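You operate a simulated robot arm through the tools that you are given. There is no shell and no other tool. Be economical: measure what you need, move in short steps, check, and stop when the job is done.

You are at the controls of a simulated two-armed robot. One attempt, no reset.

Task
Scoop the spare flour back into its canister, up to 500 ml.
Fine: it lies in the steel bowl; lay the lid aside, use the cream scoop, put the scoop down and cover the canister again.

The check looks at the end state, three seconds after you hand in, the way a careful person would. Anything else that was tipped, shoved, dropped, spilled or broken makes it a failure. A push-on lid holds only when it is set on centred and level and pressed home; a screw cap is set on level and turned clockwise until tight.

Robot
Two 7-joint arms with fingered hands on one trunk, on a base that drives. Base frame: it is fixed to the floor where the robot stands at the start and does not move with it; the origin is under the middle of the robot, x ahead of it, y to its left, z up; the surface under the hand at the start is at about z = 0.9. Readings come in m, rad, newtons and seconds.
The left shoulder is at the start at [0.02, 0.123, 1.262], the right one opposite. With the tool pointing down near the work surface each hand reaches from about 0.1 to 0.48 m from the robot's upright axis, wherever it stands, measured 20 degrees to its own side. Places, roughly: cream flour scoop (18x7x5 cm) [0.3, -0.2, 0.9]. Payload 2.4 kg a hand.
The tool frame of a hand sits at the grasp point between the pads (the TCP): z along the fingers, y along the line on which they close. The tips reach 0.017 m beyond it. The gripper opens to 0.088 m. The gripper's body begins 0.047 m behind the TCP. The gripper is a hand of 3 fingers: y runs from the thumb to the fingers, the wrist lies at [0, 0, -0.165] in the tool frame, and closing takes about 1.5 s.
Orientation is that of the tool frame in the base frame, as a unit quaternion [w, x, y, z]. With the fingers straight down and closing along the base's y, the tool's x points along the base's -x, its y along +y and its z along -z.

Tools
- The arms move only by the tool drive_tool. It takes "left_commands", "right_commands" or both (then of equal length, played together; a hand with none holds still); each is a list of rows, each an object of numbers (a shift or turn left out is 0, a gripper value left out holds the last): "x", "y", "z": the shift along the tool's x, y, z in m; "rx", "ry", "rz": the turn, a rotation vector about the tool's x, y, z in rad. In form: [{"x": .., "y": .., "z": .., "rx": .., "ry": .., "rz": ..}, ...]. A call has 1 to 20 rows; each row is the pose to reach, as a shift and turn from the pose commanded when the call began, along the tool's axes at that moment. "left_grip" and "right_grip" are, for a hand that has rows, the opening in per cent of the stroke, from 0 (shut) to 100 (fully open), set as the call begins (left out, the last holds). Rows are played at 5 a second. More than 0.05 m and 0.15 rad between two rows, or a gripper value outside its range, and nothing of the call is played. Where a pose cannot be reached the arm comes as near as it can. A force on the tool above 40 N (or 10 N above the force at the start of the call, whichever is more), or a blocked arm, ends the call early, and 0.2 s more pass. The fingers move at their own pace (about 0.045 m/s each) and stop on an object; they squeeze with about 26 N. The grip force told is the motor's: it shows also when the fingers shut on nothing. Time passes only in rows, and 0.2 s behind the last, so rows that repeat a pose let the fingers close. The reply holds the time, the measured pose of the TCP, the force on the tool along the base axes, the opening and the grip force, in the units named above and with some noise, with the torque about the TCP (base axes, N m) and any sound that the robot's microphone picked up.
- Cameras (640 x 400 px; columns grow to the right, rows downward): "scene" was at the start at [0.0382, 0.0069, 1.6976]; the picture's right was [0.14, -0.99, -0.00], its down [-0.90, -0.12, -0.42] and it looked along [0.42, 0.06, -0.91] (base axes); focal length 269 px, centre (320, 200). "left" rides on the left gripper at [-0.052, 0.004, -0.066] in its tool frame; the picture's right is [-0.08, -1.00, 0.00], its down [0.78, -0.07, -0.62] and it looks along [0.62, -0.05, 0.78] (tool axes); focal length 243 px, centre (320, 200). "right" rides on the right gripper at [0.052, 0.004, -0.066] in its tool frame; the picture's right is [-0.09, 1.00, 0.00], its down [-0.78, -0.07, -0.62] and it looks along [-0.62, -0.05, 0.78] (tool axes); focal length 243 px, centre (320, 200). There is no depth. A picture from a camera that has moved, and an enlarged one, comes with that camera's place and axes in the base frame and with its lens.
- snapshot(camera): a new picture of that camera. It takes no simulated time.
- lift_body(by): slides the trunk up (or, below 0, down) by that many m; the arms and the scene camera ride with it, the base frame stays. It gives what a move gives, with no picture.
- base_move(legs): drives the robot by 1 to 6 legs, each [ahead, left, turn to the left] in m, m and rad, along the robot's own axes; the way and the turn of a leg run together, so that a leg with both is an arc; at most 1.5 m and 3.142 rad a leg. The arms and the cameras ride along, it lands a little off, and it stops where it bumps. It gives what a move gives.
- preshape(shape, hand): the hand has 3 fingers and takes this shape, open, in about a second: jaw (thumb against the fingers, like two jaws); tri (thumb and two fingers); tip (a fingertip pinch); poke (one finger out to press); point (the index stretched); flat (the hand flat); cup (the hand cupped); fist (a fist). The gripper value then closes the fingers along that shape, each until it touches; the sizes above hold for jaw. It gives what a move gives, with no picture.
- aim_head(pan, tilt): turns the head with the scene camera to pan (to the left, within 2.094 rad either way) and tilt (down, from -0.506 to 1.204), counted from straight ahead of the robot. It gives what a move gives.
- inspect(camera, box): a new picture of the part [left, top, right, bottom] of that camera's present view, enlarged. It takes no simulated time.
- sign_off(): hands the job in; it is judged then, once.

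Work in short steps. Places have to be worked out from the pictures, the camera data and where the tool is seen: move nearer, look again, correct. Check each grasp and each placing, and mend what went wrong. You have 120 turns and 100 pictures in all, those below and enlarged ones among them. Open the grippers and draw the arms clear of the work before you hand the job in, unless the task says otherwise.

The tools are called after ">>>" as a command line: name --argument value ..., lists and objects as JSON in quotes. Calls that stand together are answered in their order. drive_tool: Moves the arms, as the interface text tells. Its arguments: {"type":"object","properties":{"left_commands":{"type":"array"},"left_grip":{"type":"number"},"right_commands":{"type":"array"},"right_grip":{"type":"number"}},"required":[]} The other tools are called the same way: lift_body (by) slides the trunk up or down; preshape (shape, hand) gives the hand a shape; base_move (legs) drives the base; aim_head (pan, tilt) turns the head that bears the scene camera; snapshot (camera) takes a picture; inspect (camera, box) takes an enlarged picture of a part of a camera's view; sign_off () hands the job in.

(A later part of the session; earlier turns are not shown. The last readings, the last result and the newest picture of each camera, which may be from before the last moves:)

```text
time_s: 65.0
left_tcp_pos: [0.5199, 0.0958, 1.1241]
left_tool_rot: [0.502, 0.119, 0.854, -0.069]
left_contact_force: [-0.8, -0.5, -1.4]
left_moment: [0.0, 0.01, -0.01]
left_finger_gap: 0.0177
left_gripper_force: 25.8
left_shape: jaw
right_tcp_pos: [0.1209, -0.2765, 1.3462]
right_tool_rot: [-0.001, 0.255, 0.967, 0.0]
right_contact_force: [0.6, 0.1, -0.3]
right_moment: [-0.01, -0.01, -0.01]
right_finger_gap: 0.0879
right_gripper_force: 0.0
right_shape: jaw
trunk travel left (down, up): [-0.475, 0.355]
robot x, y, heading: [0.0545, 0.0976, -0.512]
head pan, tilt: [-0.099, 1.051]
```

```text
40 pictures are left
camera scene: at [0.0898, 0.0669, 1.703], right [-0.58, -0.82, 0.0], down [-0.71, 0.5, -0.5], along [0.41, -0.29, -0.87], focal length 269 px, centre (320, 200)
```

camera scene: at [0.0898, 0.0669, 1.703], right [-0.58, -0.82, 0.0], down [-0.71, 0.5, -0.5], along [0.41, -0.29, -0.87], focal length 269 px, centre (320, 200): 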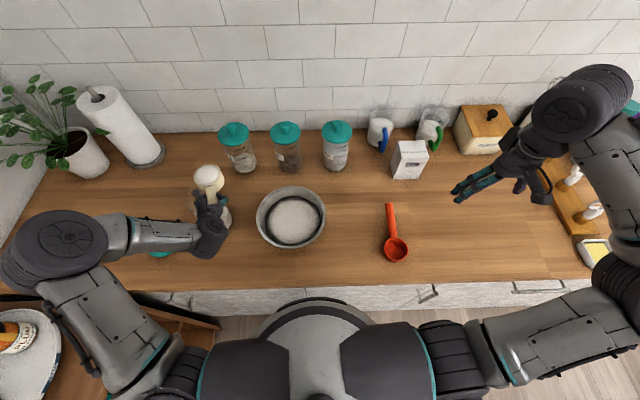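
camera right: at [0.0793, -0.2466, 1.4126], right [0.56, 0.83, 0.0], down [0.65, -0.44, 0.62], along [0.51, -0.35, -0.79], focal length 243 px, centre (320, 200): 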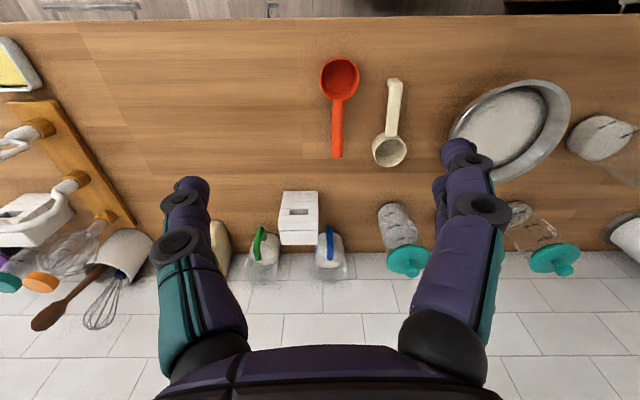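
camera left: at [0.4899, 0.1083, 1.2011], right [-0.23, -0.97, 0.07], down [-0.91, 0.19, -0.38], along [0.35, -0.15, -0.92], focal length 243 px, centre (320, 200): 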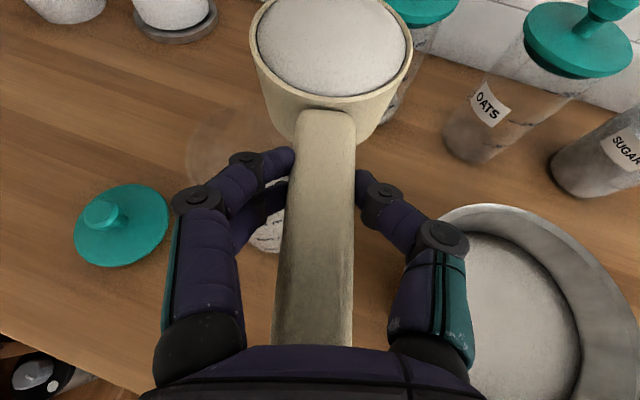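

Cup is beside the mouth, level and full. I start rolling it about the handle toward the jar, first to 40°, with the spilling lip over the mouth.

>>> drive_tool --left_commands '[{"y": 0.001, "rx": 0.0696, "rz": -0.1215}, {"y": 0.002, "rx": 0.139, "rz": -0.243}, {"y": 0.003, "rx": 0.209, "rz": -0.3646}, {"y": 0.004, "rx": 0.278, "rz": -0.486}, {"y": 0.0045, "rx": 0.348, "rz": -0.6076}]'

>>> inspect --camera "scene" --box '[150, 130, 290, 270]'

>>> snapshot --camera "left"

```text
time_s: 66.2
left_tcp_pos: [0.5219, 0.1004, 1.1237]
left_tool_rot: [0.43, -0.057, 0.826, -0.36]
left_contact_force: [0.5, -0.2, -1.3]
left_moment: [0.05, 0.01, 0.02]
left_finger_gap: 0.0183
left_gripper_force: 26.1
left_shape: jaw
right_tcp_pos: [0.119, -0.2759, 1.3479]
right_tool_rot: [-0.001, 0.255, 0.967, 0.0]
right_contact_force: [-0.3, 0.6, 0.5]
right_moment: [0.01, 0.01, 0.03]
right_finger_gap: 0.088
right_gripper_force: 0.1
right_shape: jaw
trunk travel left (down, up): [-0.475, 0.355]
robot x, y, heading: [0.055, 0.0967, -0.513]
head pan, tilt: [-0.099, 1.051]
```

```text
2.86 times, centred on (220, 200) of scene
camera zoom: at [0.0898, 0.0674, 1.703], right [-0.58, -0.82, 0.0], down [-0.71, 0.5, -0.5], along [0.41, -0.29, -0.87], focal length 768 px, centre (606, 200)
```

zoom: 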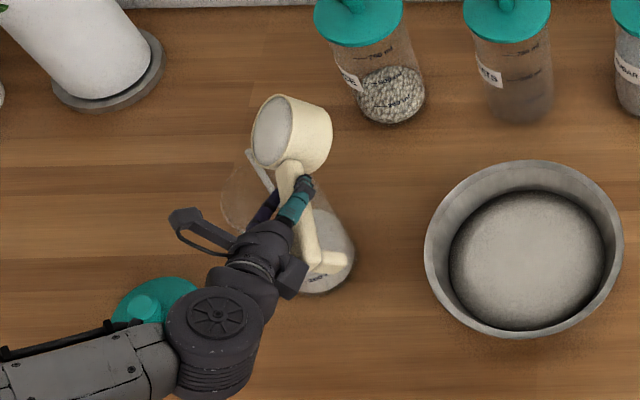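

```text
38 pictures are left
camera left: at [0.5052, 0.1602, 1.1801], right [-0.16, -0.7, 0.7], down [-0.97, -0.02, -0.25], along [0.19, -0.72, -0.67], focal length 243 px, centre (320, 200)
```

left: 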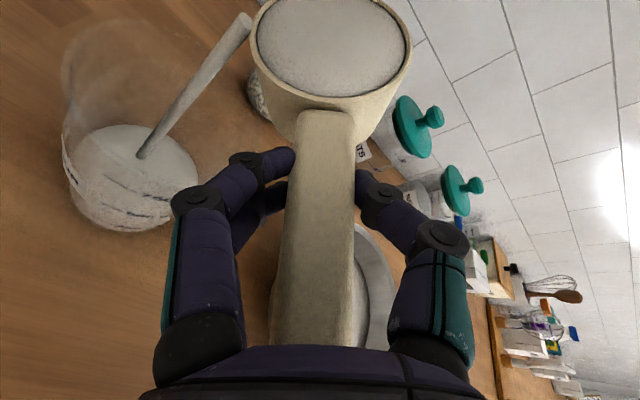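

The stream falls inside the jar. I continue the roll to about 85° and then check the level.

>>> drive_tool --left_commands '[{"x": -0.0005, "y": 0.0022, "z": -0.0003, "rx": 0.0696, "rz": -0.1215}, {"x": -0.0001, "y": 0.0064, "z": -0.0001, "rx": 0.139, "rz": -0.243}, {"x": -0.0005, "y": 0.01, "z": -0.0003, "rx": 0.209, "rz": -0.3646}, {"x": -0.0007, "y": 0.015, "z": -0.0004, "rx": 0.278, "rz": -0.486}, {"x": -0.0013, "y": 0.0204, "z": -0.0007, "rx": 0.348, "rz": -0.6076}, {"x": -0.002, "y": 0.023, "z": -0.001, "rx": 0.39, "rz": -0.68}]'

>>> snapshot --camera "left"

>>> inspect --camera "scene" --box '[150, 130, 290, 270]'

```text
time_s: 67.6
left_tcp_pos: [0.5272, 0.1176, 1.1119]
left_tool_rot: [0.288, -0.245, 0.676, -0.633]
left_contact_force: [-0.2, -0.5, -1.4]
left_moment: [0.0, 0.0, 0.01]
left_finger_gap: 0.0182
left_gripper_force: 26.2
left_shape: jaw
right_tcp_pos: [0.1198, -0.2768, 1.348]
right_tool_rot: [-0.001, 0.254, 0.967, 0.0]
right_contact_force: [0.2, -0.3, 0.6]
right_moment: [0.03, 0.05, -0.01]
right_finger_gap: 0.0878
right_gripper_force: 0.1
right_shape: jaw
trunk travel left (down, up): [-0.475, 0.355]
robot x, y, heading: [0.0566, 0.0966, -0.516]
head pan, tilt: [-0.099, 1.051]
```

```text
37 pictures are left
camera left: at [0.5178, 0.201, 1.113], right [0.03, -0.02, 1.0], down [-0.99, -0.1, 0.02], along [0.1, -0.99, -0.02], focal length 243 px, centre (320, 200)
```

left: 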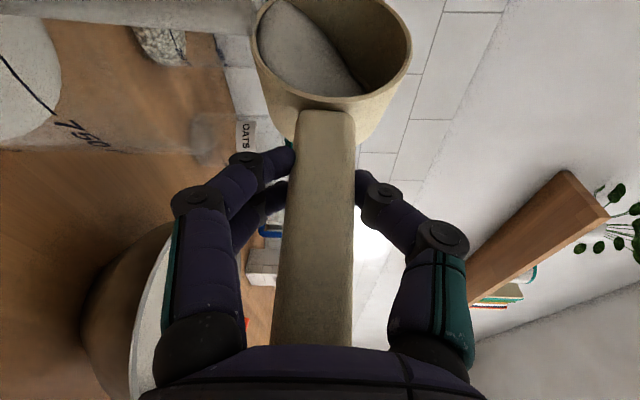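

```text
2.86 times, centred on (220, 200) of scene
camera zoom: at [0.0898, 0.067, 1.703], right [-0.58, -0.82, 0.0], down [-0.71, 0.5, -0.5], along [0.41, -0.29, -0.87], focal length 768 px, centre (606, 200)
```

zoom: 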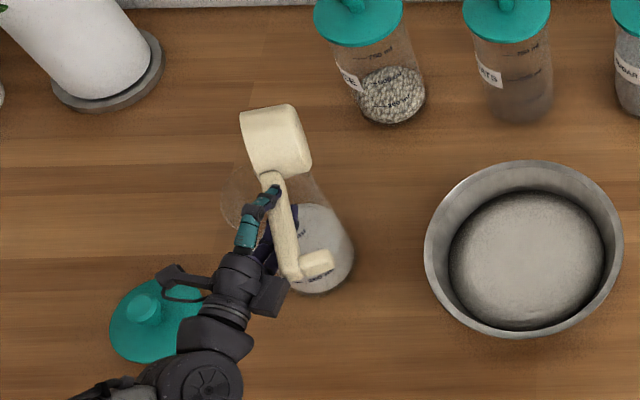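

About half has been poured. This sideways view shows the jar level; I zoom on it before going on.

>>> inspect --camera "left" --box '[0, 0, 230, 170]'

>>> inspect --camera "scene" --box '[190, 160, 240, 210]'

```text
2.35 times, centred on (115, 85) of left
camera zoom: at [0.5178, 0.201, 1.113], right [0.03, -0.02, 1.0], down [-0.99, -0.1, 0.02], along [0.1, -0.99, -0.02], focal length 571 px, centre (802, 471)
```

zoom: 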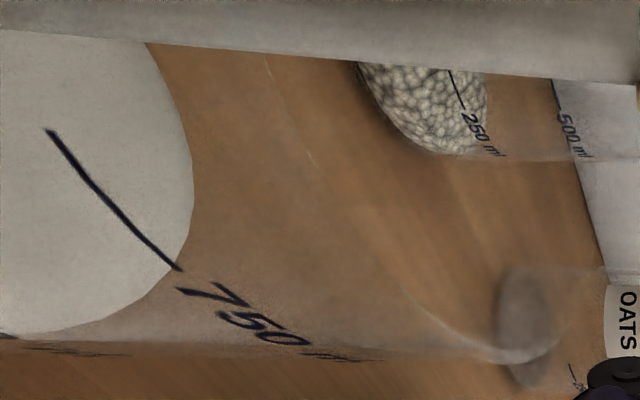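

```text
8.00 times, centred on (215, 185) of scene
camera zoom: at [0.0898, 0.067, 1.703], right [-0.58, -0.82, 0.0], down [-0.71, 0.5, -0.5], along [0.41, -0.29, -0.87], focal length 2150 px, centre (1160, 320)
```

zoom: 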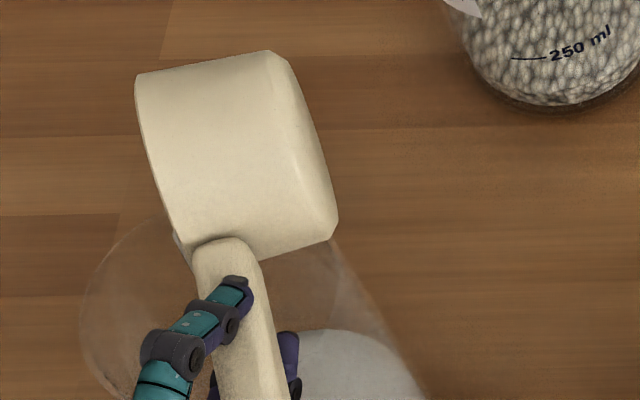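

The surface now reads about 0.978 against marks recomputed at 0.947/0.991/1.033 — close to 420–450 ml with flour still in the cup. I roll back level (keeping the rest in the cup) and back away to measure before adding more.

>>> drive_tool --left_commands '[{"x": 0.003, "y": -0.0035, "z": 0.0017, "rx": -0.069, "rz": 0.121}, {"x": 0.006, "y": -0.0065, "z": 0.0034, "rx": -0.138, "rz": 0.242}, {"x": 0.009, "y": -0.0095, "z": 0.0051, "rx": -0.207, "rz": 0.362}, {"x": 0.012, "y": -0.012, "z": 0.0068, "rx": -0.276, "rz": 0.482}, {"x": 0.0145, "y": -0.013, "z": 0.0082, "rx": -0.345, "rz": 0.602}, {"x": 0.0165, "y": -0.0134, "z": 0.0095, "rx": -0.414, "rz": 0.722}, {"x": 0.0177, "y": -0.0134, "z": 0.0101, "rx": -0.483, "rz": 0.842}, {"x": 0.0177, "y": -0.0134, "z": 0.0101, "rx": -0.552, "rz": 0.962}, {"x": 0.0177, "y": -0.0134, "z": 0.0101, "rx": -0.621, "rz": 1.082}, {"x": 0.0177, "y": -0.0134, "z": 0.0101, "rx": -0.69, "rz": 1.202}, {"x": 0.0177, "y": -0.0134, "z": 0.0101, "rx": -0.738, "rz": 1.289}]'

>>> snapshot --camera "left"

```text
time_s: 70.0
left_tcp_pos: [0.5208, 0.0981, 1.1234]
left_tool_rot: [0.502, 0.121, 0.854, -0.068]
left_contact_force: [-0.3, 0.5, -0.8]
left_moment: [0.01, 0.02, 0.0]
left_finger_gap: 0.0182
left_gripper_force: 25.6
left_shape: jaw
right_tcp_pos: [0.1196, -0.2771, 1.3473]
right_tool_rot: [-0.001, 0.254, 0.967, 0.0]
right_contact_force: [0.8, -0.2, 0.0]
right_moment: [0.01, -0.01, 0.01]
right_finger_gap: 0.0878
right_gripper_force: 0.1
right_shape: jaw
trunk travel left (down, up): [-0.475, 0.355]
robot x, y, heading: [0.0519, 0.0942, -0.519]
head pan, tilt: [-0.099, 1.051]
```

```text
33 pictures are left
camera left: at [0.4903, 0.1098, 1.2008], right [-0.23, -0.97, 0.07], down [-0.91, 0.19, -0.38], along [0.35, -0.15, -0.92], focal length 243 px, centre (320, 200)
```

left: 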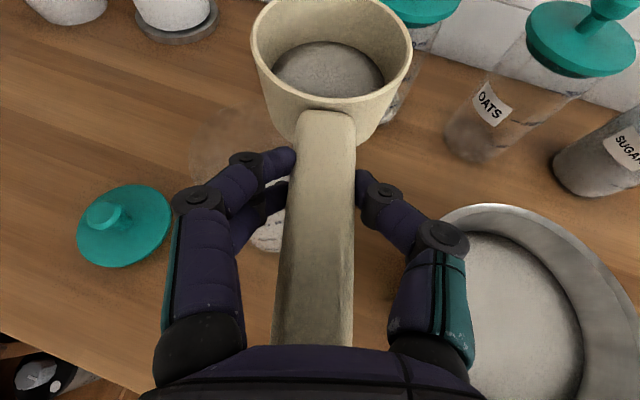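

Roughly 30 % remains in the cup. I back off over the bowl to get a free view of the jar.

>>> drive_tool --left_commands '[{"x": 0.008, "y": -0.03, "z": -0.0145}, {"x": 0.0165, "y": -0.06, "z": -0.029}, {"x": 0.025, "y": -0.09, "z": -0.044}, {"x": 0.0335, "y": -0.12, "z": -0.0585}, {"x": 0.042, "y": -0.15, "z": -0.073}, {"x": 0.05, "y": -0.18, "z": -0.0878}]'

>>> inspect --camera "scene" --box '[185, 170, 245, 240]'

>>> inspect --camera "left" --box '[0, 0, 200, 180]'

```text
time_s: 71.4
left_tcp_pos: [0.3708, -0.0487, 1.1233]
left_tool_rot: [0.501, 0.121, 0.854, -0.069]
left_contact_force: [0.5, -0.3, -0.7]
left_moment: [-0.01, 0.02, -0.01]
left_finger_gap: 0.0181
left_gripper_force: 26.6
left_shape: jaw
right_tcp_pos: [0.1192, -0.2774, 1.3468]
right_tool_rot: [-0.001, 0.255, 0.967, 0.001]
right_contact_force: [0.2, -0.2, 0.0]
right_moment: [0.0, 0.0, 0.0]
right_finger_gap: 0.0876
right_gripper_force: 0.1
right_shape: jaw
trunk travel left (down, up): [-0.475, 0.355]
robot x, y, heading: [0.0531, 0.0981, -0.516]
head pan, tilt: [-0.099, 1.051]
```

```text
5.71 times, centred on (215, 205) of scene
camera zoom: at [0.0891, 0.0662, 1.703], right [-0.58, -0.82, 0.0], down [-0.71, 0.5, -0.5], along [0.41, -0.29, -0.87], focal length 1536 px, centre (920, 171)
```

zoom: 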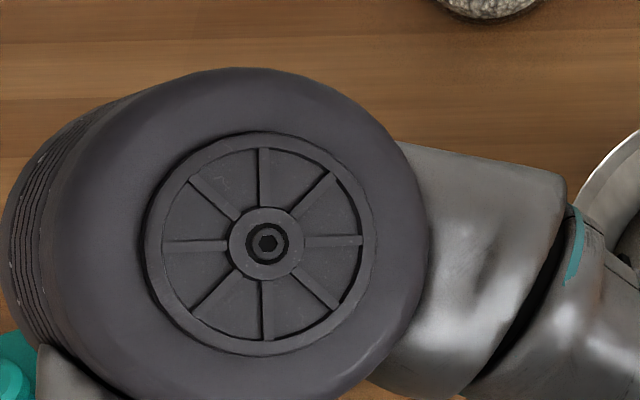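

```text
2.22 times, centred on (100, 90) of left
camera zoom: at [0.3414, -0.0364, 1.2006], right [-0.23, -0.97, 0.07], down [-0.91, 0.19, -0.38], along [0.35, -0.15, -0.92], focal length 539 px, centre (809, 444)
```

zoom: 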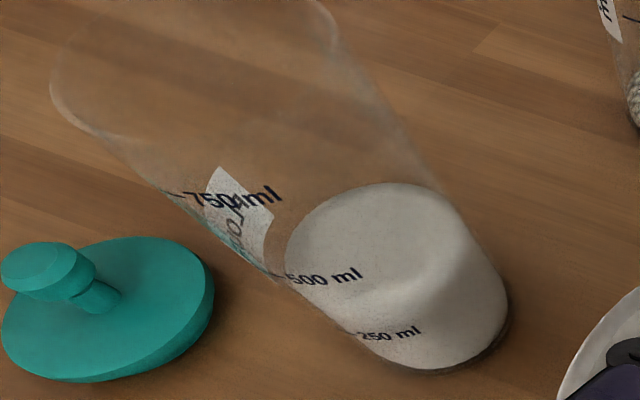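

Consistent calculation from both views: 285 ml at first, ≈375 ml now, with marks at 0.947/0.991/1.033; about 120 ml still wanted — nearly one scoop (~126 ml). I go back into the bowl for a fresh full scoop (the remnant drops back into the bowl).

>>> drive_tool --left_commands '[{"x": 0.003, "y": -0.001, "z": 0.005, "ry": 0.138}, {"x": 0.0065, "y": -0.001, "z": 0.01, "ry": 0.276}, {"x": 0.01, "y": -0.002, "z": 0.015, "ry": 0.414}, {"x": 0.013, "y": -0.002, "z": 0.02, "ry": 0.552}, {"x": 0.0165, "y": -0.003, "z": 0.025, "ry": 0.69}, {"x": 0.02, "y": -0.004, "z": 0.03, "ry": 0.828}, {"x": 0.023, "y": -0.004, "z": 0.035, "ry": 0.966}, {"x": 0.026, "y": -0.005, "z": 0.04, "ry": 1.104}, {"x": 0.03, "y": -0.006, "z": 0.045, "ry": 1.242}, {"x": 0.0327, "y": -0.006, "z": 0.0495, "ry": 1.38}, {"x": 0.0327, "y": -0.006, "z": 0.0495, "ry": 1.38}]'

>>> inspect --camera "scene" --box '[230, 170, 350, 255]'

```text
time_s: 73.8
left_tcp_pos: [0.3989, -0.062, 1.0699]
left_tool_rot: [-0.157, 0.138, 0.978, 0.023]
left_contact_force: [0.0, 0.0, 0.4]
left_moment: [-0.02, 0.0, -0.02]
left_finger_gap: 0.0181
left_gripper_force: 26.3
left_shape: jaw
right_tcp_pos: [0.1195, -0.2759, 1.3476]
right_tool_rot: [-0.001, 0.254, 0.967, 0.0]
right_contact_force: [0.3, 0.4, -0.1]
right_moment: [0.04, 0.03, 0.0]
right_finger_gap: 0.0879
right_gripper_force: 0.1
right_shape: jaw
trunk travel left (down, up): [-0.475, 0.355]
robot x, y, heading: [0.0522, 0.0962, -0.518]
head pan, tilt: [-0.099, 1.051]
```

```text
4.71 times, centred on (290, 212) of scene
camera zoom: at [0.0896, 0.067, 1.703], right [-0.58, -0.82, 0.0], down [-0.71, 0.5, -0.5], along [0.41, -0.29, -0.87], focal length 1265 px, centre (461, 141)
```

zoom: 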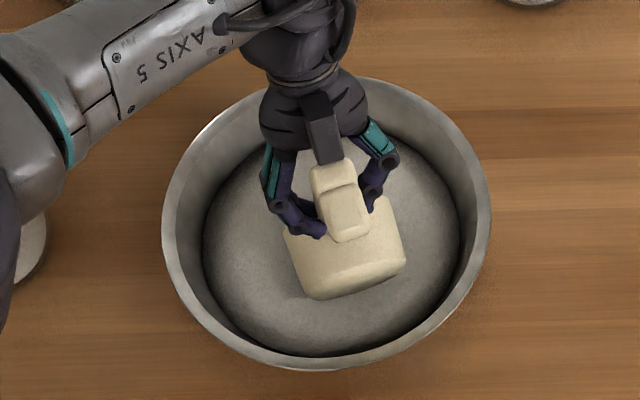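

>>> drive_tool --left_commands '[{"x": 0.003, "z": 0.022}, {"x": -0.002, "z": 0.037}, {"x": -0.006, "z": 0.049}, {"x": -0.0087, "z": 0.057}]'

>>> drive_tool --left_commands '[{"x": -0.012, "z": -0.006}, {"x": -0.023, "z": -0.01}, {"x": -0.034, "z": -0.014}, {"x": -0.042, "z": -0.017}]'

>>> drive_tool --left_commands '[{"x": 0.0119, "z": 0.0069, "ry": -0.147}, {"x": 0.0214, "z": 0.0101, "ry": -0.293}, {"x": 0.0319, "z": 0.0105, "ry": -0.44}, {"x": 0.0421, "z": 0.0075, "ry": -0.586}, {"x": 0.0496, "z": 0.0027, "ry": -0.733}, {"x": 0.0567, "z": -0.0044, "ry": -0.88}, {"x": 0.0632, "z": -0.0128, "ry": -1.026}, {"x": 0.0678, "z": -0.0218, "ry": -1.173}, {"x": 0.0704, "z": -0.0314, "ry": -1.32}, {"x": 0.0712, "z": -0.0354, "ry": -1.38}, {"x": 0.0712, "z": -0.0354, "ry": -1.38}]'

>>> snapshot --camera "left"

```text
time_s: 74.8
left_tcp_pos: [0.3877, -0.0581, 1.0124]
left_tool_rot: [-0.155, 0.136, 0.978, 0.022]
left_contact_force: [0.2, 1.1, 14.9]
left_moment: [0.04, -0.03, 0.02]
left_finger_gap: 0.0187
left_gripper_force: 25.8
left_shape: jaw
right_tcp_pos: [0.1185, -0.2758, 1.3467]
right_tool_rot: [-0.001, 0.255, 0.967, 0.001]
right_contact_force: [-0.4, 0.2, 0.6]
right_moment: [-0.03, -0.01, -0.03]
right_finger_gap: 0.088
right_gripper_force: 0.0
right_shape: jaw
trunk travel left (down, up): [-0.475, 0.355]
robot x, y, heading: [0.0545, 0.0962, -0.516]
head pan, tilt: [-0.099, 1.051]
```

```text
time_s: 75.8
left_tcp_pos: [0.4258, -0.0652, 1.0171]
left_tool_rot: [-0.157, 0.138, 0.978, 0.022]
left_contact_force: [-0.1, -0.1, -1.2]
left_moment: [0.03, 0.03, 0.0]
left_finger_gap: 0.0182
left_gripper_force: 26.1
left_shape: jaw
left hand out of reach, approached as far as the arm can: row 4
right_tcp_pos: [0.1197, -0.276, 1.3471]
right_tool_rot: [-0.001, 0.254, 0.967, 0.0]
right_contact_force: [-0.3, -0.3, 0.3]
right_moment: [-0.01, 0.0, -0.02]
right_finger_gap: 0.0879
right_gripper_force: 0.0
right_shape: jaw
trunk travel left (down, up): [-0.475, 0.355]
robot x, y, heading: [0.0528, 0.0963, -0.511]
head pan, tilt: [-0.099, 1.051]
```

```text
time_s: 78.2
left_tcp_pos: [0.3716, -0.0514, 1.0731]
left_tool_rot: [0.501, 0.121, 0.854, -0.069]
left_contact_force: [0.0, -1.1, -0.8]
left_moment: [0.02, 0.0, 0.01]
left_finger_gap: 0.0184
left_gripper_force: 26.1
left_shape: jaw
right_tcp_pos: [0.1194, -0.2748, 1.3474]
right_tool_rot: [-0.001, 0.254, 0.967, 0.0]
right_contact_force: [0.1, 0.3, 0.8]
right_moment: [-0.03, 0.04, 0.0]
right_finger_gap: 0.0879
right_gripper_force: 0.0
right_shape: jaw
trunk travel left (down, up): [-0.475, 0.355]
robot x, y, heading: [0.0557, 0.0957, -0.514]
head pan, tilt: [-0.099, 1.051]
```

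```text
29 pictures are left
camera left: at [0.3411, -0.0389, 1.1512], right [-0.24, -0.97, 0.07], down [-0.9, 0.19, -0.38], along [0.35, -0.15, -0.92], focal length 243 px, centre (320, 200)
```

left: 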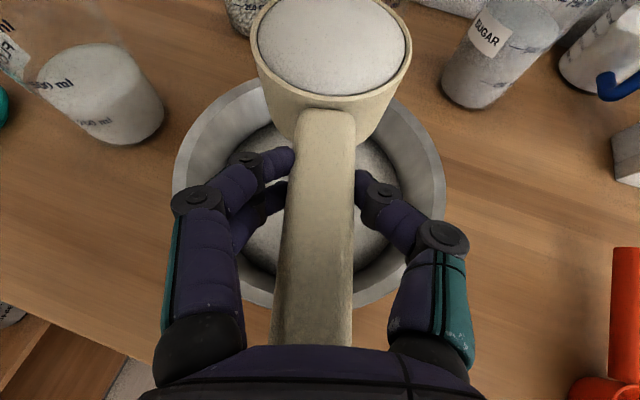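

Full again. I carry it to the jar along the same path and pour to 40° as before.

>>> drive_tool --left_commands '[{"x": -0.015, "z": -0.0085}, {"x": -0.03, "z": -0.017}, {"x": -0.0435, "z": -0.0247}, {"x": -0.047, "y": 0.013, "z": -0.018}, {"x": -0.052, "y": 0.032, "z": -0.0085}, {"x": -0.058, "y": 0.055, "z": 0.002}, {"x": -0.064, "y": 0.078, "z": 0.0135}, {"x": -0.07, "y": 0.1, "z": 0.024}, {"x": -0.076, "y": 0.122, "z": 0.035}, {"x": -0.082, "y": 0.144, "z": 0.0455}, {"x": -0.088, "y": 0.165, "z": 0.055}, {"x": -0.092, "y": 0.178, "z": 0.061}, {"x": -0.0945, "y": 0.183, "z": 0.064}, {"x": -0.0945, "y": 0.183, "z": 0.064}]'

>>> drive_tool --left_commands '[{"y": 0.001, "rx": 0.0696, "rz": -0.1215}, {"y": 0.002, "rx": 0.139, "rz": -0.243}, {"y": 0.003, "rx": 0.209, "rz": -0.3646}, {"y": 0.004, "rx": 0.278, "rz": -0.486}, {"y": 0.0045, "rx": 0.348, "rz": -0.6076}]'

>>> snapshot --camera "left"

```text
time_s: 81.2
left_tcp_pos: [0.5223, 0.0978, 1.1237]
left_tool_rot: [0.501, 0.121, 0.854, -0.07]
left_contact_force: [0.0, 0.1, -0.1]
left_moment: [0.0, 0.0, 0.02]
left_finger_gap: 0.0185
left_gripper_force: 25.8
left_shape: jaw
right_tcp_pos: [0.1196, -0.2763, 1.3475]
right_tool_rot: [0.0, 0.255, 0.967, -0.001]
right_contact_force: [0.6, -0.3, 0.4]
right_moment: [0.0, 0.02, 0.01]
right_finger_gap: 0.088
right_gripper_force: 0.1
right_shape: jaw
trunk travel left (down, up): [-0.475, 0.355]
robot x, y, heading: [0.0601, 0.0955, -0.518]
head pan, tilt: [-0.099, 1.051]
```

```text
time_s: 82.4
left_tcp_pos: [0.5223, 0.1015, 1.1264]
left_tool_rot: [0.43, -0.056, 0.826, -0.361]
left_contact_force: [0.1, 1.0, -1.3]
left_moment: [0.01, 0.03, 0.02]
left_finger_gap: 0.0184
left_gripper_force: 26.0
left_shape: jaw
right_tcp_pos: [0.1204, -0.2755, 1.3471]
right_tool_rot: [-0.001, 0.254, 0.967, 0.0]
right_contact_force: [0.2, 0.2, -0.5]
right_moment: [-0.01, 0.01, -0.03]
right_finger_gap: 0.0881
right_gripper_force: 0.0
right_shape: jaw
trunk travel left (down, up): [-0.475, 0.355]
robot x, y, heading: [0.0542, 0.0977, -0.519]
head pan, tilt: [-0.099, 1.051]
```

```text
28 pictures are left
camera left: at [0.5057, 0.1615, 1.1812], right [-0.16, -0.7, 0.7], down [-0.97, -0.02, -0.25], along [0.19, -0.72, -0.67], focal length 243 px, centre (320, 200)
```

left: 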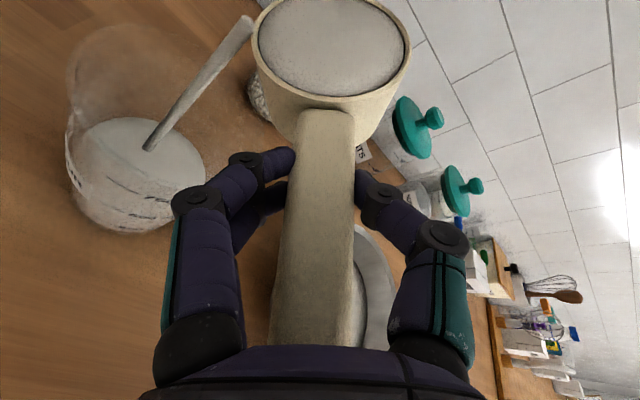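

Stream lands inside. I continue the roll to ~96° and hold, leaving about a tenth in the cup.

>>> drive_tool --left_commands '[{"x": -0.0005, "y": 0.0022, "z": -0.0003, "rx": 0.0696, "rz": -0.1215}, {"x": -0.0001, "y": 0.0064, "z": -0.0001, "rx": 0.139, "rz": -0.243}, {"x": -0.0005, "y": 0.01, "z": -0.0003, "rx": 0.209, "rz": -0.3646}, {"x": -0.0007, "y": 0.015, "z": -0.0004, "rx": 0.278, "rz": -0.486}, {"x": -0.0013, "y": 0.0204, "z": -0.0007, "rx": 0.348, "rz": -0.6076}, {"x": -0.0027, "y": 0.0255, "z": -0.0016, "rx": 0.4176, "rz": -0.729}, {"x": -0.0033, "y": 0.029, "z": -0.0018, "rx": 0.46, "rz": -0.803}]'

>>> snapshot --camera "left"

```text
time_s: 84.0
left_tcp_pos: [0.5276, 0.1243, 1.1102]
left_tool_rot: [-0.257, 0.274, -0.638, 0.672]
left_contact_force: [0.6, 0.5, -0.5]
left_moment: [0.01, -0.02, -0.01]
left_finger_gap: 0.0183
left_gripper_force: 26.2
left_shape: jaw
right_tcp_pos: [0.1213, -0.2769, 1.3463]
right_tool_rot: [-0.001, 0.255, 0.967, 0.0]
right_contact_force: [0.6, -0.2, 0.7]
right_moment: [0.02, 0.02, 0.0]
right_finger_gap: 0.0878
right_gripper_force: 0.0
right_shape: jaw
trunk travel left (down, up): [-0.475, 0.355]
robot x, y, heading: [0.0551, 0.0989, -0.515]
head pan, tilt: [-0.099, 1.051]
```

```text
27 pictures are left
camera left: at [0.5191, 0.2077, 1.1012], right [0.06, 0.11, 0.99], down [-0.99, -0.09, 0.08], along [0.1, -0.99, 0.11], focal length 243 px, centre (320, 200)
```

left: 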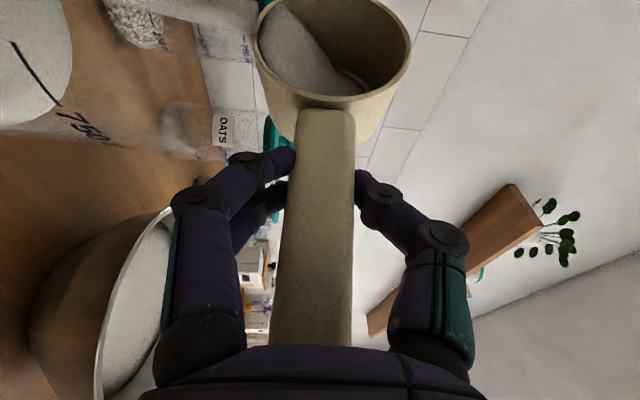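

Still streaming; I hold for a second to let it flow.

>>> drive_tool --left_commands '[{"z": 0}, {"z": 0}, {"z": 0}, {"z": 0}]'

>>> snapshot --camera "left"

```text
time_s: 85.0
left_tcp_pos: [0.5269, 0.1241, 1.1108]
left_tool_rot: [-0.258, 0.275, -0.638, 0.671]
left_contact_force: [-0.7, 0.4, -0.6]
left_moment: [0.02, 0.0, -0.01]
left_finger_gap: 0.0185
left_gripper_force: 25.8
left_shape: jaw
right_tcp_pos: [0.1193, -0.2767, 1.3468]
right_tool_rot: [0.001, 0.255, 0.967, 0.0]
right_contact_force: [-0.6, 0.1, -0.1]
right_moment: [0.02, -0.01, -0.01]
right_finger_gap: 0.0879
right_gripper_force: 0.0
right_shape: jaw
trunk travel left (down, up): [-0.475, 0.355]
robot x, y, heading: [0.0537, 0.0998, -0.517]
head pan, tilt: [-0.099, 1.051]
```

```text
26 pictures are left
camera left: at [0.519, 0.2076, 1.1014], right [0.06, 0.11, 0.99], down [-0.99, -0.1, 0.08], along [0.1, -0.99, 0.1], focal length 243 px, centre (320, 200)
```

left: 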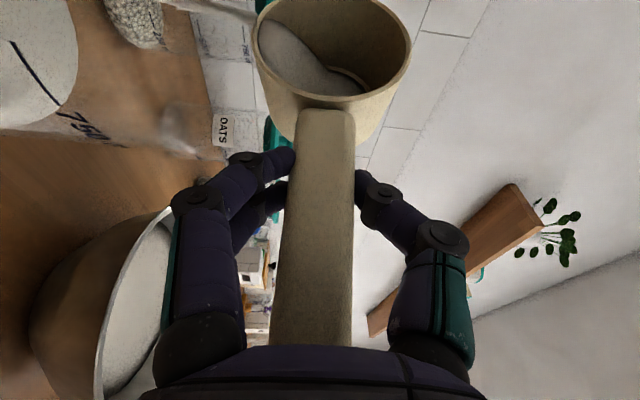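

>>> drive_tool --left_commands '[{"z": 0}, {"z": 0}, {"z": 0}, {"z": 0}, {"z": 0}, {"z": 0}, {"z": 0}, {"z": 0}]'

>>> snapshot --camera "left"

```text
time_s: 86.8
left_tcp_pos: [0.5285, 0.1242, 1.1098]
left_tool_rot: [-0.257, 0.274, -0.639, 0.671]
left_contact_force: [-1.4, 0.4, -0.3]
left_moment: [0.0, 0.02, -0.05]
left_finger_gap: 0.0184
left_gripper_force: 25.6
left_shape: jaw
right_tcp_pos: [0.1211, -0.2758, 1.3477]
right_tool_rot: [0.0, 0.255, 0.967, 0.0]
right_contact_force: [0.5, -0.5, -0.8]
right_moment: [-0.01, 0.0, 0.02]
right_finger_gap: 0.0879
right_gripper_force: 0.0
right_shape: jaw
trunk travel left (down, up): [-0.475, 0.355]
robot x, y, heading: [0.0527, 0.0945, -0.515]
head pan, tilt: [-0.099, 1.051]
```

```text
25 pictures are left
camera left: at [0.519, 0.2076, 1.1013], right [0.06, 0.11, 0.99], down [-0.99, -0.1, 0.08], along [0.1, -0.99, 0.1], focal length 243 px, centre (320, 200)
```

left: 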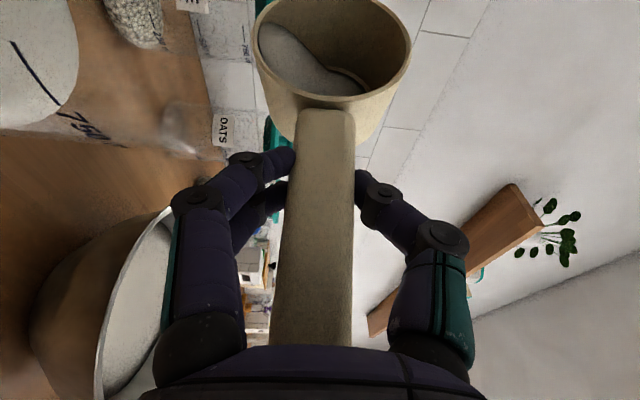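

Flow stopped with ~20 % left; the jar reads ≈470 ml. I tip 8° further for a little more, then roll back and measure.

>>> drive_tool --left_commands '[{"x": -0.002, "z": -0.001, "rx": 0.035, "rz": -0.061}, {"x": -0.0035, "z": -0.002, "rx": 0.0696, "rz": -0.1215}, {"x": -0.0035, "z": -0.002, "rx": 0.0696, "rz": -0.1215}, {"x": -0.0035, "z": -0.002, "rx": 0.0696, "rz": -0.1215}, {"x": -0.0035, "z": -0.002, "rx": 0.0696, "rz": -0.1215}, {"x": -0.0035, "z": -0.002, "rx": 0.0696, "rz": -0.1215}, {"x": -0.0035, "z": -0.002, "rx": 0.0696, "rz": -0.1215}]'

>>> snapshot --camera "left"

```text
time_s: 88.4
left_tcp_pos: [0.53, 0.1286, 1.1106]
left_tool_rot: [-0.226, 0.303, -0.596, 0.708]
left_contact_force: [0.5, 0.0, -0.4]
left_moment: [0.0, 0.03, -0.01]
left_finger_gap: 0.0185
left_gripper_force: 25.8
left_shape: jaw
right_tcp_pos: [0.1191, -0.2768, 1.3466]
right_tool_rot: [-0.001, 0.255, 0.967, 0.0]
right_contact_force: [-0.3, 0.0, -1.0]
right_moment: [0.01, -0.03, 0.01]
right_finger_gap: 0.0877
right_gripper_force: 0.0
right_shape: jaw
trunk travel left (down, up): [-0.475, 0.355]
robot x, y, heading: [0.0579, 0.0974, -0.519]
head pan, tilt: [-0.099, 1.051]
```

```text
24 pictures are left
camera left: at [0.5198, 0.2096, 1.0902], right [0.1, 0.24, 0.96], down [-0.99, -0.08, 0.13], along [0.11, -0.97, 0.23], focal length 243 px, centre (320, 200)
```

left: 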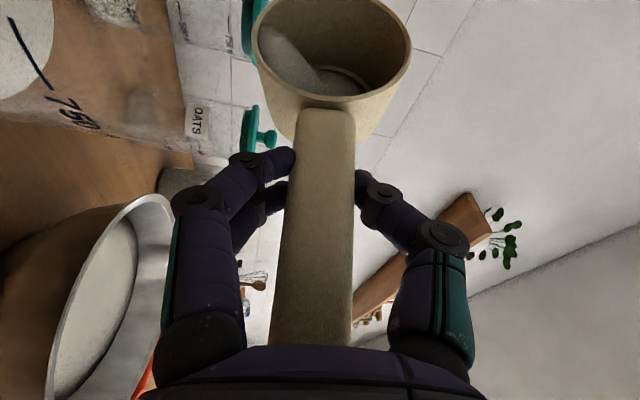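

About a tenth remains in the cup; the jar should be near 485 ml. I roll back level and retreat over the bowl to measure.

>>> drive_tool --left_commands '[{"x": 0.003, "y": -0.006, "z": 0.0015, "rx": -0.0675, "rz": 0.1179}, {"x": 0.006, "y": -0.012, "z": 0.003, "rx": -0.135, "rz": 0.2358}, {"x": 0.01, "y": -0.0115, "z": 0.0055, "rx": -0.2025, "rz": 0.3537}, {"x": 0.014, "y": -0.0105, "z": 0.008, "rx": -0.27, "rz": 0.4716}, {"x": 0.018, "y": -0.0095, "z": 0.0105, "rx": -0.3375, "rz": 0.5895}, {"x": 0.022, "y": -0.0085, "z": 0.0125, "rx": -0.405, "rz": 0.7074}, {"x": 0.025, "y": -0.008, "z": 0.0145, "rx": -0.4725, "rz": 0.8253}, {"x": 0.027, "y": -0.0075, "z": 0.0155, "rx": -0.54, "rz": 0.9432}, {"x": 0.0291, "y": -0.007, "z": 0.0167, "rx": -0.6075, "rz": 1.0611}, {"x": 0.0291, "y": -0.007, "z": 0.0167, "rx": -0.675, "rz": 1.179}, {"x": 0.0291, "y": -0.007, "z": 0.0167, "rx": -0.7425, "rz": 1.2969}, {"x": 0.0291, "y": -0.007, "z": 0.0167, "rx": -0.81, "rz": 1.4148}, {"x": 0.0291, "y": -0.007, "z": 0.0167, "rx": -0.877, "rz": 1.532}]'

>>> drive_tool --left_commands '[{"x": 0.008, "y": -0.03, "z": -0.0145}, {"x": 0.0165, "y": -0.06, "z": -0.029}, {"x": 0.025, "y": -0.09, "z": -0.044}, {"x": 0.0335, "y": -0.12, "z": -0.0585}, {"x": 0.042, "y": -0.15, "z": -0.073}, {"x": 0.05, "y": -0.18, "z": -0.0878}]'

>>> inspect --camera "left" --box '[0, 0, 200, 180]'

>>> snapshot --camera "left"

```text
time_s: 91.2
left_tcp_pos: [0.5203, 0.0986, 1.1235]
left_tool_rot: [0.501, 0.122, 0.854, -0.068]
left_contact_force: [0.5, -0.2, 0.7]
left_moment: [0.01, -0.03, 0.01]
left_finger_gap: 0.0184
left_gripper_force: 26.0
left_shape: jaw
right_tcp_pos: [0.1202, -0.2768, 1.3471]
right_tool_rot: [0.0, 0.254, 0.967, 0.001]
right_contact_force: [0.0, -0.3, -0.2]
right_moment: [0.0, 0.0, -0.01]
right_finger_gap: 0.0879
right_gripper_force: 0.1
right_shape: jaw
trunk travel left (down, up): [-0.475, 0.355]
robot x, y, heading: [0.0548, 0.0986, -0.517]
head pan, tilt: [-0.099, 1.051]
```

```text
time_s: 92.6
left_tcp_pos: [0.3725, -0.0475, 1.1236]
left_tool_rot: [0.502, 0.12, 0.854, -0.069]
left_contact_force: [0.8, 0.1, -0.1]
left_moment: [0.01, 0.03, 0.01]
left_finger_gap: 0.0182
left_gripper_force: 26.4
left_shape: jaw
right_tcp_pos: [0.1199, -0.2764, 1.3477]
right_tool_rot: [0.0, 0.255, 0.967, 0.001]
right_contact_force: [0.4, 0.1, 0.5]
right_moment: [0.03, -0.02, 0.03]
right_finger_gap: 0.0876
right_gripper_force: 0.0
right_shape: jaw
trunk travel left (down, up): [-0.475, 0.355]
robot x, y, heading: [0.0544, 0.0925, -0.509]
head pan, tilt: [-0.099, 1.051]
```

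```text
2.22 times, centred on (100, 90) of left
camera zoom: at [0.3426, -0.0342, 1.2001], right [-0.23, -0.97, 0.07], down [-0.91, 0.19, -0.38], along [0.35, -0.15, -0.92], focal length 539 px, centre (809, 444)
```

zoom: 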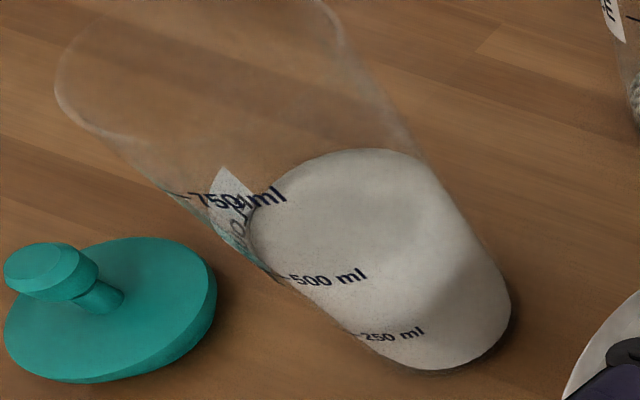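

```text
22 pictures are left
camera left: at [0.3426, -0.0342, 1.2001], right [-0.23, -0.97, 0.07], down [-0.91, 0.19, -0.38], along [0.35, -0.15, -0.92], focal length 243 px, centre (320, 200)
```

left: 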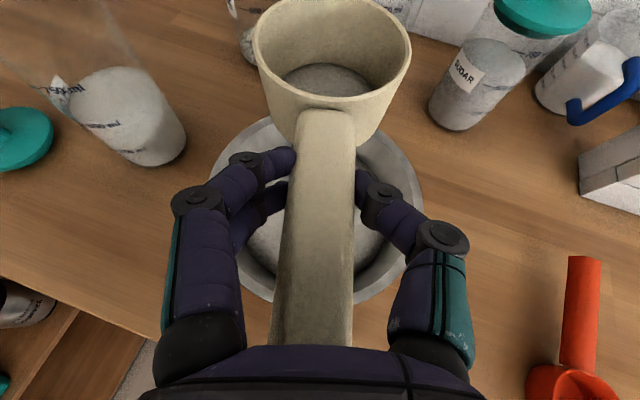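

The surface now sits at ≈0.990 against the 500 mark at ≈0.991–0.993: just about 490–497 ml, so enough. I dump the small remnant back in the bowl by pitching nose-down above it.

>>> drive_tool --left_commands '[{"x": 0.003, "y": -0.001, "z": 0.005, "ry": 0.138}, {"x": 0.0065, "y": -0.001, "z": 0.01, "ry": 0.276}, {"x": 0.01, "y": -0.002, "z": 0.015, "ry": 0.414}, {"x": 0.013, "y": -0.002, "z": 0.02, "ry": 0.552}, {"x": 0.0165, "y": -0.003, "z": 0.025, "ry": 0.69}, {"x": 0.02, "y": -0.004, "z": 0.03, "ry": 0.828}, {"x": 0.023, "y": -0.004, "z": 0.035, "ry": 0.966}, {"x": 0.026, "y": -0.005, "z": 0.04, "ry": 1.104}, {"x": 0.03, "y": -0.006, "z": 0.045, "ry": 1.242}, {"x": 0.0327, "y": -0.006, "z": 0.0495, "ry": 1.38}, {"x": 0.0327, "y": -0.006, "z": 0.0495, "ry": 1.5}, {"x": 0.0327, "y": -0.006, "z": 0.0495, "ry": 1.62}, {"x": 0.0327, "y": -0.006, "z": 0.0495, "ry": 1.74}, {"x": 0.0327, "y": -0.006, "z": 0.0495, "ry": 1.74}, {"x": 0.0327, "y": -0.006, "z": 0.0495, "ry": 1.74}, {"x": 0.0327, "y": -0.006, "z": 0.0495, "ry": 1.74}, {"x": 0.0327, "y": -0.006, "z": 0.0495, "ry": 1.74}]'

>>> snapshot --camera "left"

```text
time_s: 96.2
left_tcp_pos: [0.3873, -0.0503, 1.0707]
left_tool_rot: [-0.328, 0.131, 0.934, 0.048]
left_contact_force: [0.9, -1.3, 0.0]
left_moment: [-0.13, -0.04, 0.02]
left_finger_gap: 0.018
left_gripper_force: 25.6
left_shape: jaw
left hand out of reach, approached as far as the arm can: row 13, 14, 15, 16, 17
right_tcp_pos: [0.1195, -0.2766, 1.3471]
right_tool_rot: [-0.001, 0.254, 0.967, 0.0]
right_contact_force: [1.2, 0.6, 0.5]
right_moment: [0.04, -0.01, -0.01]
right_finger_gap: 0.0878
right_gripper_force: 0.0
right_shape: jaw
trunk travel left (down, up): [-0.475, 0.355]
robot x, y, heading: [0.0542, 0.0964, -0.516]
head pan, tilt: [-0.099, 1.051]
```

```text
21 pictures are left
camera left: at [0.4671, -0.0687, 1.0883], right [-0.21, -0.98, -0.06], down [-0.23, -0.01, 0.97], along [-0.95, 0.22, -0.22], focal length 243 px, centre (320, 200)
```

left: 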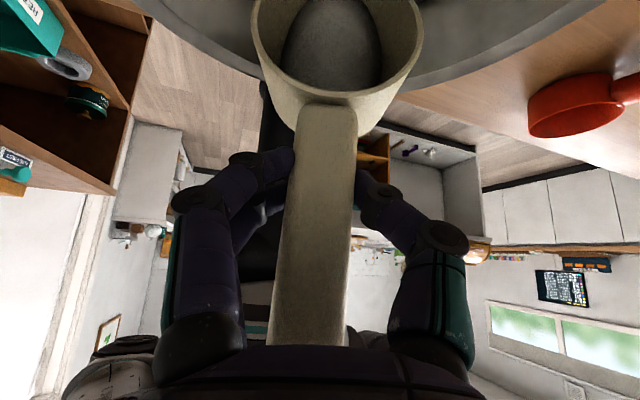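

The cup is emptied over the bowl. I lift and bring it back level.

>>> drive_tool --left_commands '[{"x": 0.012, "z": -0.016}, {"x": 0.025, "z": -0.031, "ry": -0.138}, {"x": 0.037, "z": -0.047, "ry": -0.276}, {"x": 0.037, "z": -0.047, "ry": -0.414}, {"x": 0.037, "z": -0.047, "ry": -0.552}, {"x": 0.037, "z": -0.047, "ry": -0.69}, {"x": 0.037, "z": -0.047, "ry": -0.828}, {"x": 0.037, "z": -0.047, "ry": -0.966}, {"x": 0.037, "z": -0.047, "ry": -1.104}, {"x": 0.037, "z": -0.047, "ry": -1.242}, {"x": 0.037, "z": -0.047, "ry": -1.38}, {"x": 0.037, "z": -0.047, "ry": -1.518}, {"x": 0.037, "z": -0.047, "ry": -1.652}]'

>>> snapshot --camera "left"

```text
time_s: 99.0
left_tcp_pos: [0.3849, -0.0494, 1.1309]
left_tool_rot: [0.464, 0.123, 0.875, -0.064]
left_contact_force: [-0.2, -0.6, -1.5]
left_moment: [0.01, 0.0, 0.0]
left_finger_gap: 0.0184
left_gripper_force: 26.1
left_shape: jaw
right_tcp_pos: [0.1196, -0.2765, 1.3471]
right_tool_rot: [-0.001, 0.254, 0.967, 0.002]
right_contact_force: [0.4, -0.2, 0.2]
right_moment: [-0.02, -0.01, -0.01]
right_finger_gap: 0.0877
right_gripper_force: 0.1
right_shape: jaw
trunk travel left (down, up): [-0.475, 0.355]
robot x, y, heading: [0.0547, 0.0941, -0.519]
head pan, tilt: [-0.099, 1.051]
```

```text
20 pictures are left
camera left: at [0.363, -0.0393, 1.2109], right [-0.23, -0.97, 0.07], down [-0.93, 0.2, -0.3], along [0.28, -0.13, -0.95], focal length 243 px, centre (320, 200)
```

left: 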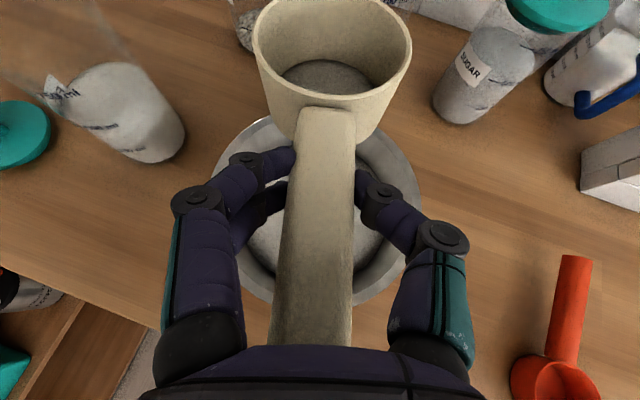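

Scoop level and essentially empty. I drive the base right again to put the scoop back where it lay.

>>> base_move --legs '[[-0.05, -0.21, 0]]'

>>> snapshot --camera "left"

```text
time_s: 100.7
left_tcp_pos: [0.2359, -0.2106, 1.1313]
left_tool_rot: [0.463, 0.123, 0.876, -0.063]
left_contact_force: [0.7, 0.0, -0.5]
left_moment: [0.02, 0.03, 0.0]
left_finger_gap: 0.0184
left_gripper_force: 26.4
left_shape: jaw
right_tcp_pos: [-0.0286, -0.4383, 1.347]
right_tool_rot: [-0.001, 0.253, 0.968, 0.001]
right_contact_force: [-0.8, 0.2, -0.1]
right_moment: [0.01, -0.02, 0.02]
right_finger_gap: 0.0878
right_gripper_force: 0.0
right_shape: jaw
trunk travel left (down, up): [-0.475, 0.355]
robot x, y, heading: [-0.0928, -0.0628, -0.51]
head pan, tilt: [-0.099, 1.051]
```

```text
19 pictures are left
camera left: at [0.2139, -0.1999, 1.2109], right [-0.23, -0.97, 0.07], down [-0.93, 0.2, -0.3], along [0.28, -0.13, -0.95], focal length 243 px, centre (320, 200)
```

left: 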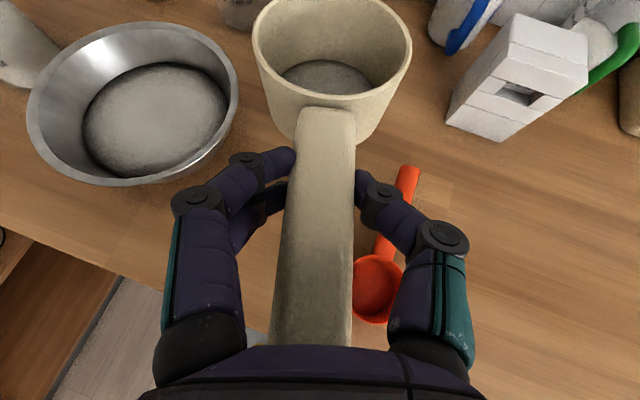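

Clear spot between bowl and red scoop. I move over G≈(0.305, −0.195) and lower to z≈0.966, then slowly to contact.

>>> drive_tool --left_commands '[{"x": -0.018, "y": 0.017, "z": 0.026}, {"x": -0.0352, "y": 0.0335, "z": 0.0514}, {"x": -0.002, "y": 0.0335, "z": 0.074}, {"x": 0.031, "y": 0.0335, "z": 0.097}, {"x": 0.064, "y": 0.0335, "z": 0.119}, {"x": 0.09, "y": 0.0335, "z": 0.137}, {"x": 0.101, "y": 0.0335, "z": 0.1446}, {"x": 0.107, "y": 0.0335, "z": 0.1487}, {"x": 0.113, "y": 0.0335, "z": 0.1528}, {"x": 0.118, "y": 0.0335, "z": 0.1563}]'

>>> drive_tool --left_commands '[{"x": 0.002, "z": 0.0014}, {"x": 0.0035, "z": 0.0024}, {"x": 0.005, "z": 0.0034}]'

>>> snapshot --camera "left"

```text
time_s: 102.9
left_tcp_pos: [0.3067, -0.1947, 0.9457]
left_tool_rot: [0.464, 0.123, 0.875, -0.064]
left_contact_force: [0.4, -0.3, 0.4]
left_moment: [0.01, -0.02, -0.04]
left_finger_gap: 0.0185
left_gripper_force: 26.1
left_shape: jaw
right_tcp_pos: [-0.0273, -0.4371, 1.3473]
right_tool_rot: [-0.001, 0.253, 0.968, 0.0]
right_contact_force: [0.6, -0.2, 0.0]
right_moment: [0.02, -0.03, -0.01]
right_finger_gap: 0.0883
right_gripper_force: 0.1
right_shape: jaw
trunk travel left (down, up): [-0.475, 0.355]
robot x, y, heading: [-0.0964, -0.0611, -0.512]
head pan, tilt: [-0.099, 1.051]
```

```text
time_s: 103.7
left_tcp_pos: [0.3079, -0.1949, 0.9399]
left_tool_rot: [0.464, 0.122, 0.875, -0.063]
left_contact_force: [0.3, 0.0, -0.2]
left_moment: [-0.05, 0.01, 0.0]
left_finger_gap: 0.0182
left_gripper_force: 26.0
left_shape: jaw
right_tcp_pos: [-0.0286, -0.4374, 1.3472]
right_tool_rot: [-0.001, 0.252, 0.968, 0.001]
right_contact_force: [0.4, -0.2, -0.9]
right_moment: [0.02, 0.01, 0.0]
right_finger_gap: 0.0877
right_gripper_force: 0.1
right_shape: jaw
trunk travel left (down, up): [-0.475, 0.355]
robot x, y, heading: [-0.0958, -0.0644, -0.509]
head pan, tilt: [-0.099, 1.051]
```

```text
18 pictures are left
camera left: at [0.2848, -0.1842, 1.0201], right [-0.23, -0.97, 0.07], down [-0.93, 0.2, -0.3], along [0.28, -0.13, -0.95], focal length 243 px, centre (320, 200)
```

left: 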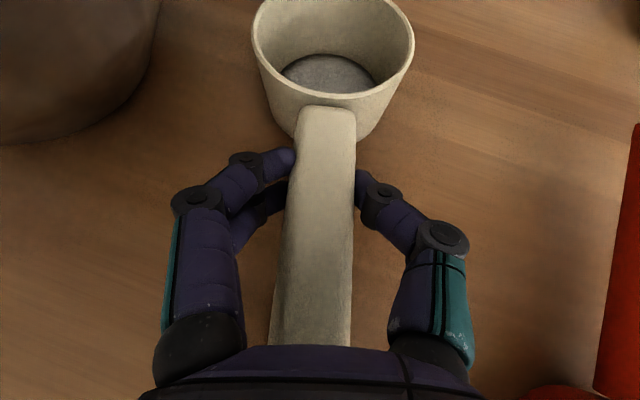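

Almost touching. I lower the last 3 mm, open to half, and rise straight up.

>>> drive_tool --left_commands '[{"x": 0.0015, "z": 0.001}, {"x": 0.0025, "z": 0.0017}]'

>>> drive_tool --left_commands '[{"z": 0}, {"z": 0}, {"z": 0}, {"z": 0}, {"z": 0}]' --left_grip 60

>>> drive_tool --left_commands '[{"x": -0.025, "z": -0.017}, {"x": -0.05, "z": -0.034}, {"x": -0.083, "z": -0.0565}, {"x": -0.12, "z": -0.082}, {"x": -0.15, "z": -0.103}]'

>>> snapshot --camera "left"

```text
time_s: 104.3
left_tcp_pos: [0.3083, -0.1951, 0.9384]
left_tool_rot: [0.465, 0.122, 0.875, -0.063]
left_contact_force: [0.2, -0.1, 5.3]
left_moment: [0.03, -0.07, -0.02]
left_finger_gap: 0.018
left_gripper_force: 25.9
left_shape: jaw
right_tcp_pos: [-0.0288, -0.4362, 1.3469]
right_tool_rot: [-0.001, 0.253, 0.967, 0.001]
right_contact_force: [-1.0, -0.1, -0.6]
right_moment: [-0.02, 0.01, -0.03]
right_finger_gap: 0.088
right_gripper_force: 0.0
right_shape: jaw
trunk travel left (down, up): [-0.475, 0.355]
robot x, y, heading: [-0.0983, -0.066, -0.516]
head pan, tilt: [-0.099, 1.051]
```

```text
time_s: 105.5
left_tcp_pos: [0.3081, -0.196, 0.9379]
left_tool_rot: [0.464, 0.123, 0.875, -0.064]
left_contact_force: [0.2, -0.8, -0.2]
left_moment: [0.01, -0.04, 0.03]
left_finger_gap: 0.0522
left_gripper_force: 0.1
left_shape: jaw
right_tcp_pos: [-0.0286, -0.4389, 1.3474]
right_tool_rot: [-0.001, 0.253, 0.967, 0.0]
right_contact_force: [-0.4, 0.5, -0.4]
right_moment: [0.02, -0.06, 0.01]
right_finger_gap: 0.088
right_gripper_force: 0.2
right_shape: jaw
trunk travel left (down, up): [-0.475, 0.355]
robot x, y, heading: [-0.0926, -0.0631, -0.513]
head pan, tilt: [-0.099, 1.051]
```

```text
time_s: 106.7
left_tcp_pos: [0.3074, -0.1938, 1.1191]
left_tool_rot: [0.464, 0.123, 0.875, -0.063]
left_contact_force: [-0.7, -0.6, 0.7]
left_moment: [-0.02, 0.0, 0.0]
left_finger_gap: 0.0525
left_gripper_force: 0.0
left_shape: jaw
right_tcp_pos: [-0.0279, -0.4369, 1.3468]
right_tool_rot: [-0.001, 0.253, 0.967, 0.0]
right_contact_force: [0.1, -0.3, 0.1]
right_moment: [-0.02, 0.0, 0.0]
right_finger_gap: 0.0878
right_gripper_force: 0.1
right_shape: jaw
trunk travel left (down, up): [-0.475, 0.355]
robot x, y, heading: [-0.0934, -0.0643, -0.513]
head pan, tilt: [-0.099, 1.051]
```

```text
17 pictures are left
camera left: at [0.284, -0.1832, 1.1997], right [-0.23, -0.97, 0.07], down [-0.93, 0.2, -0.3], along [0.27, -0.13, -0.95], focal length 243 px, centre (320, 200)
```

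left: 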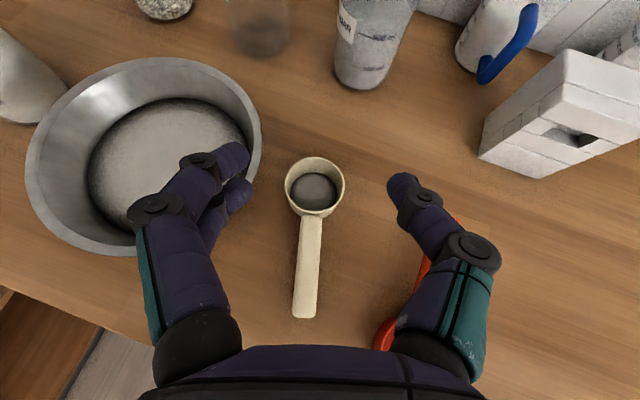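

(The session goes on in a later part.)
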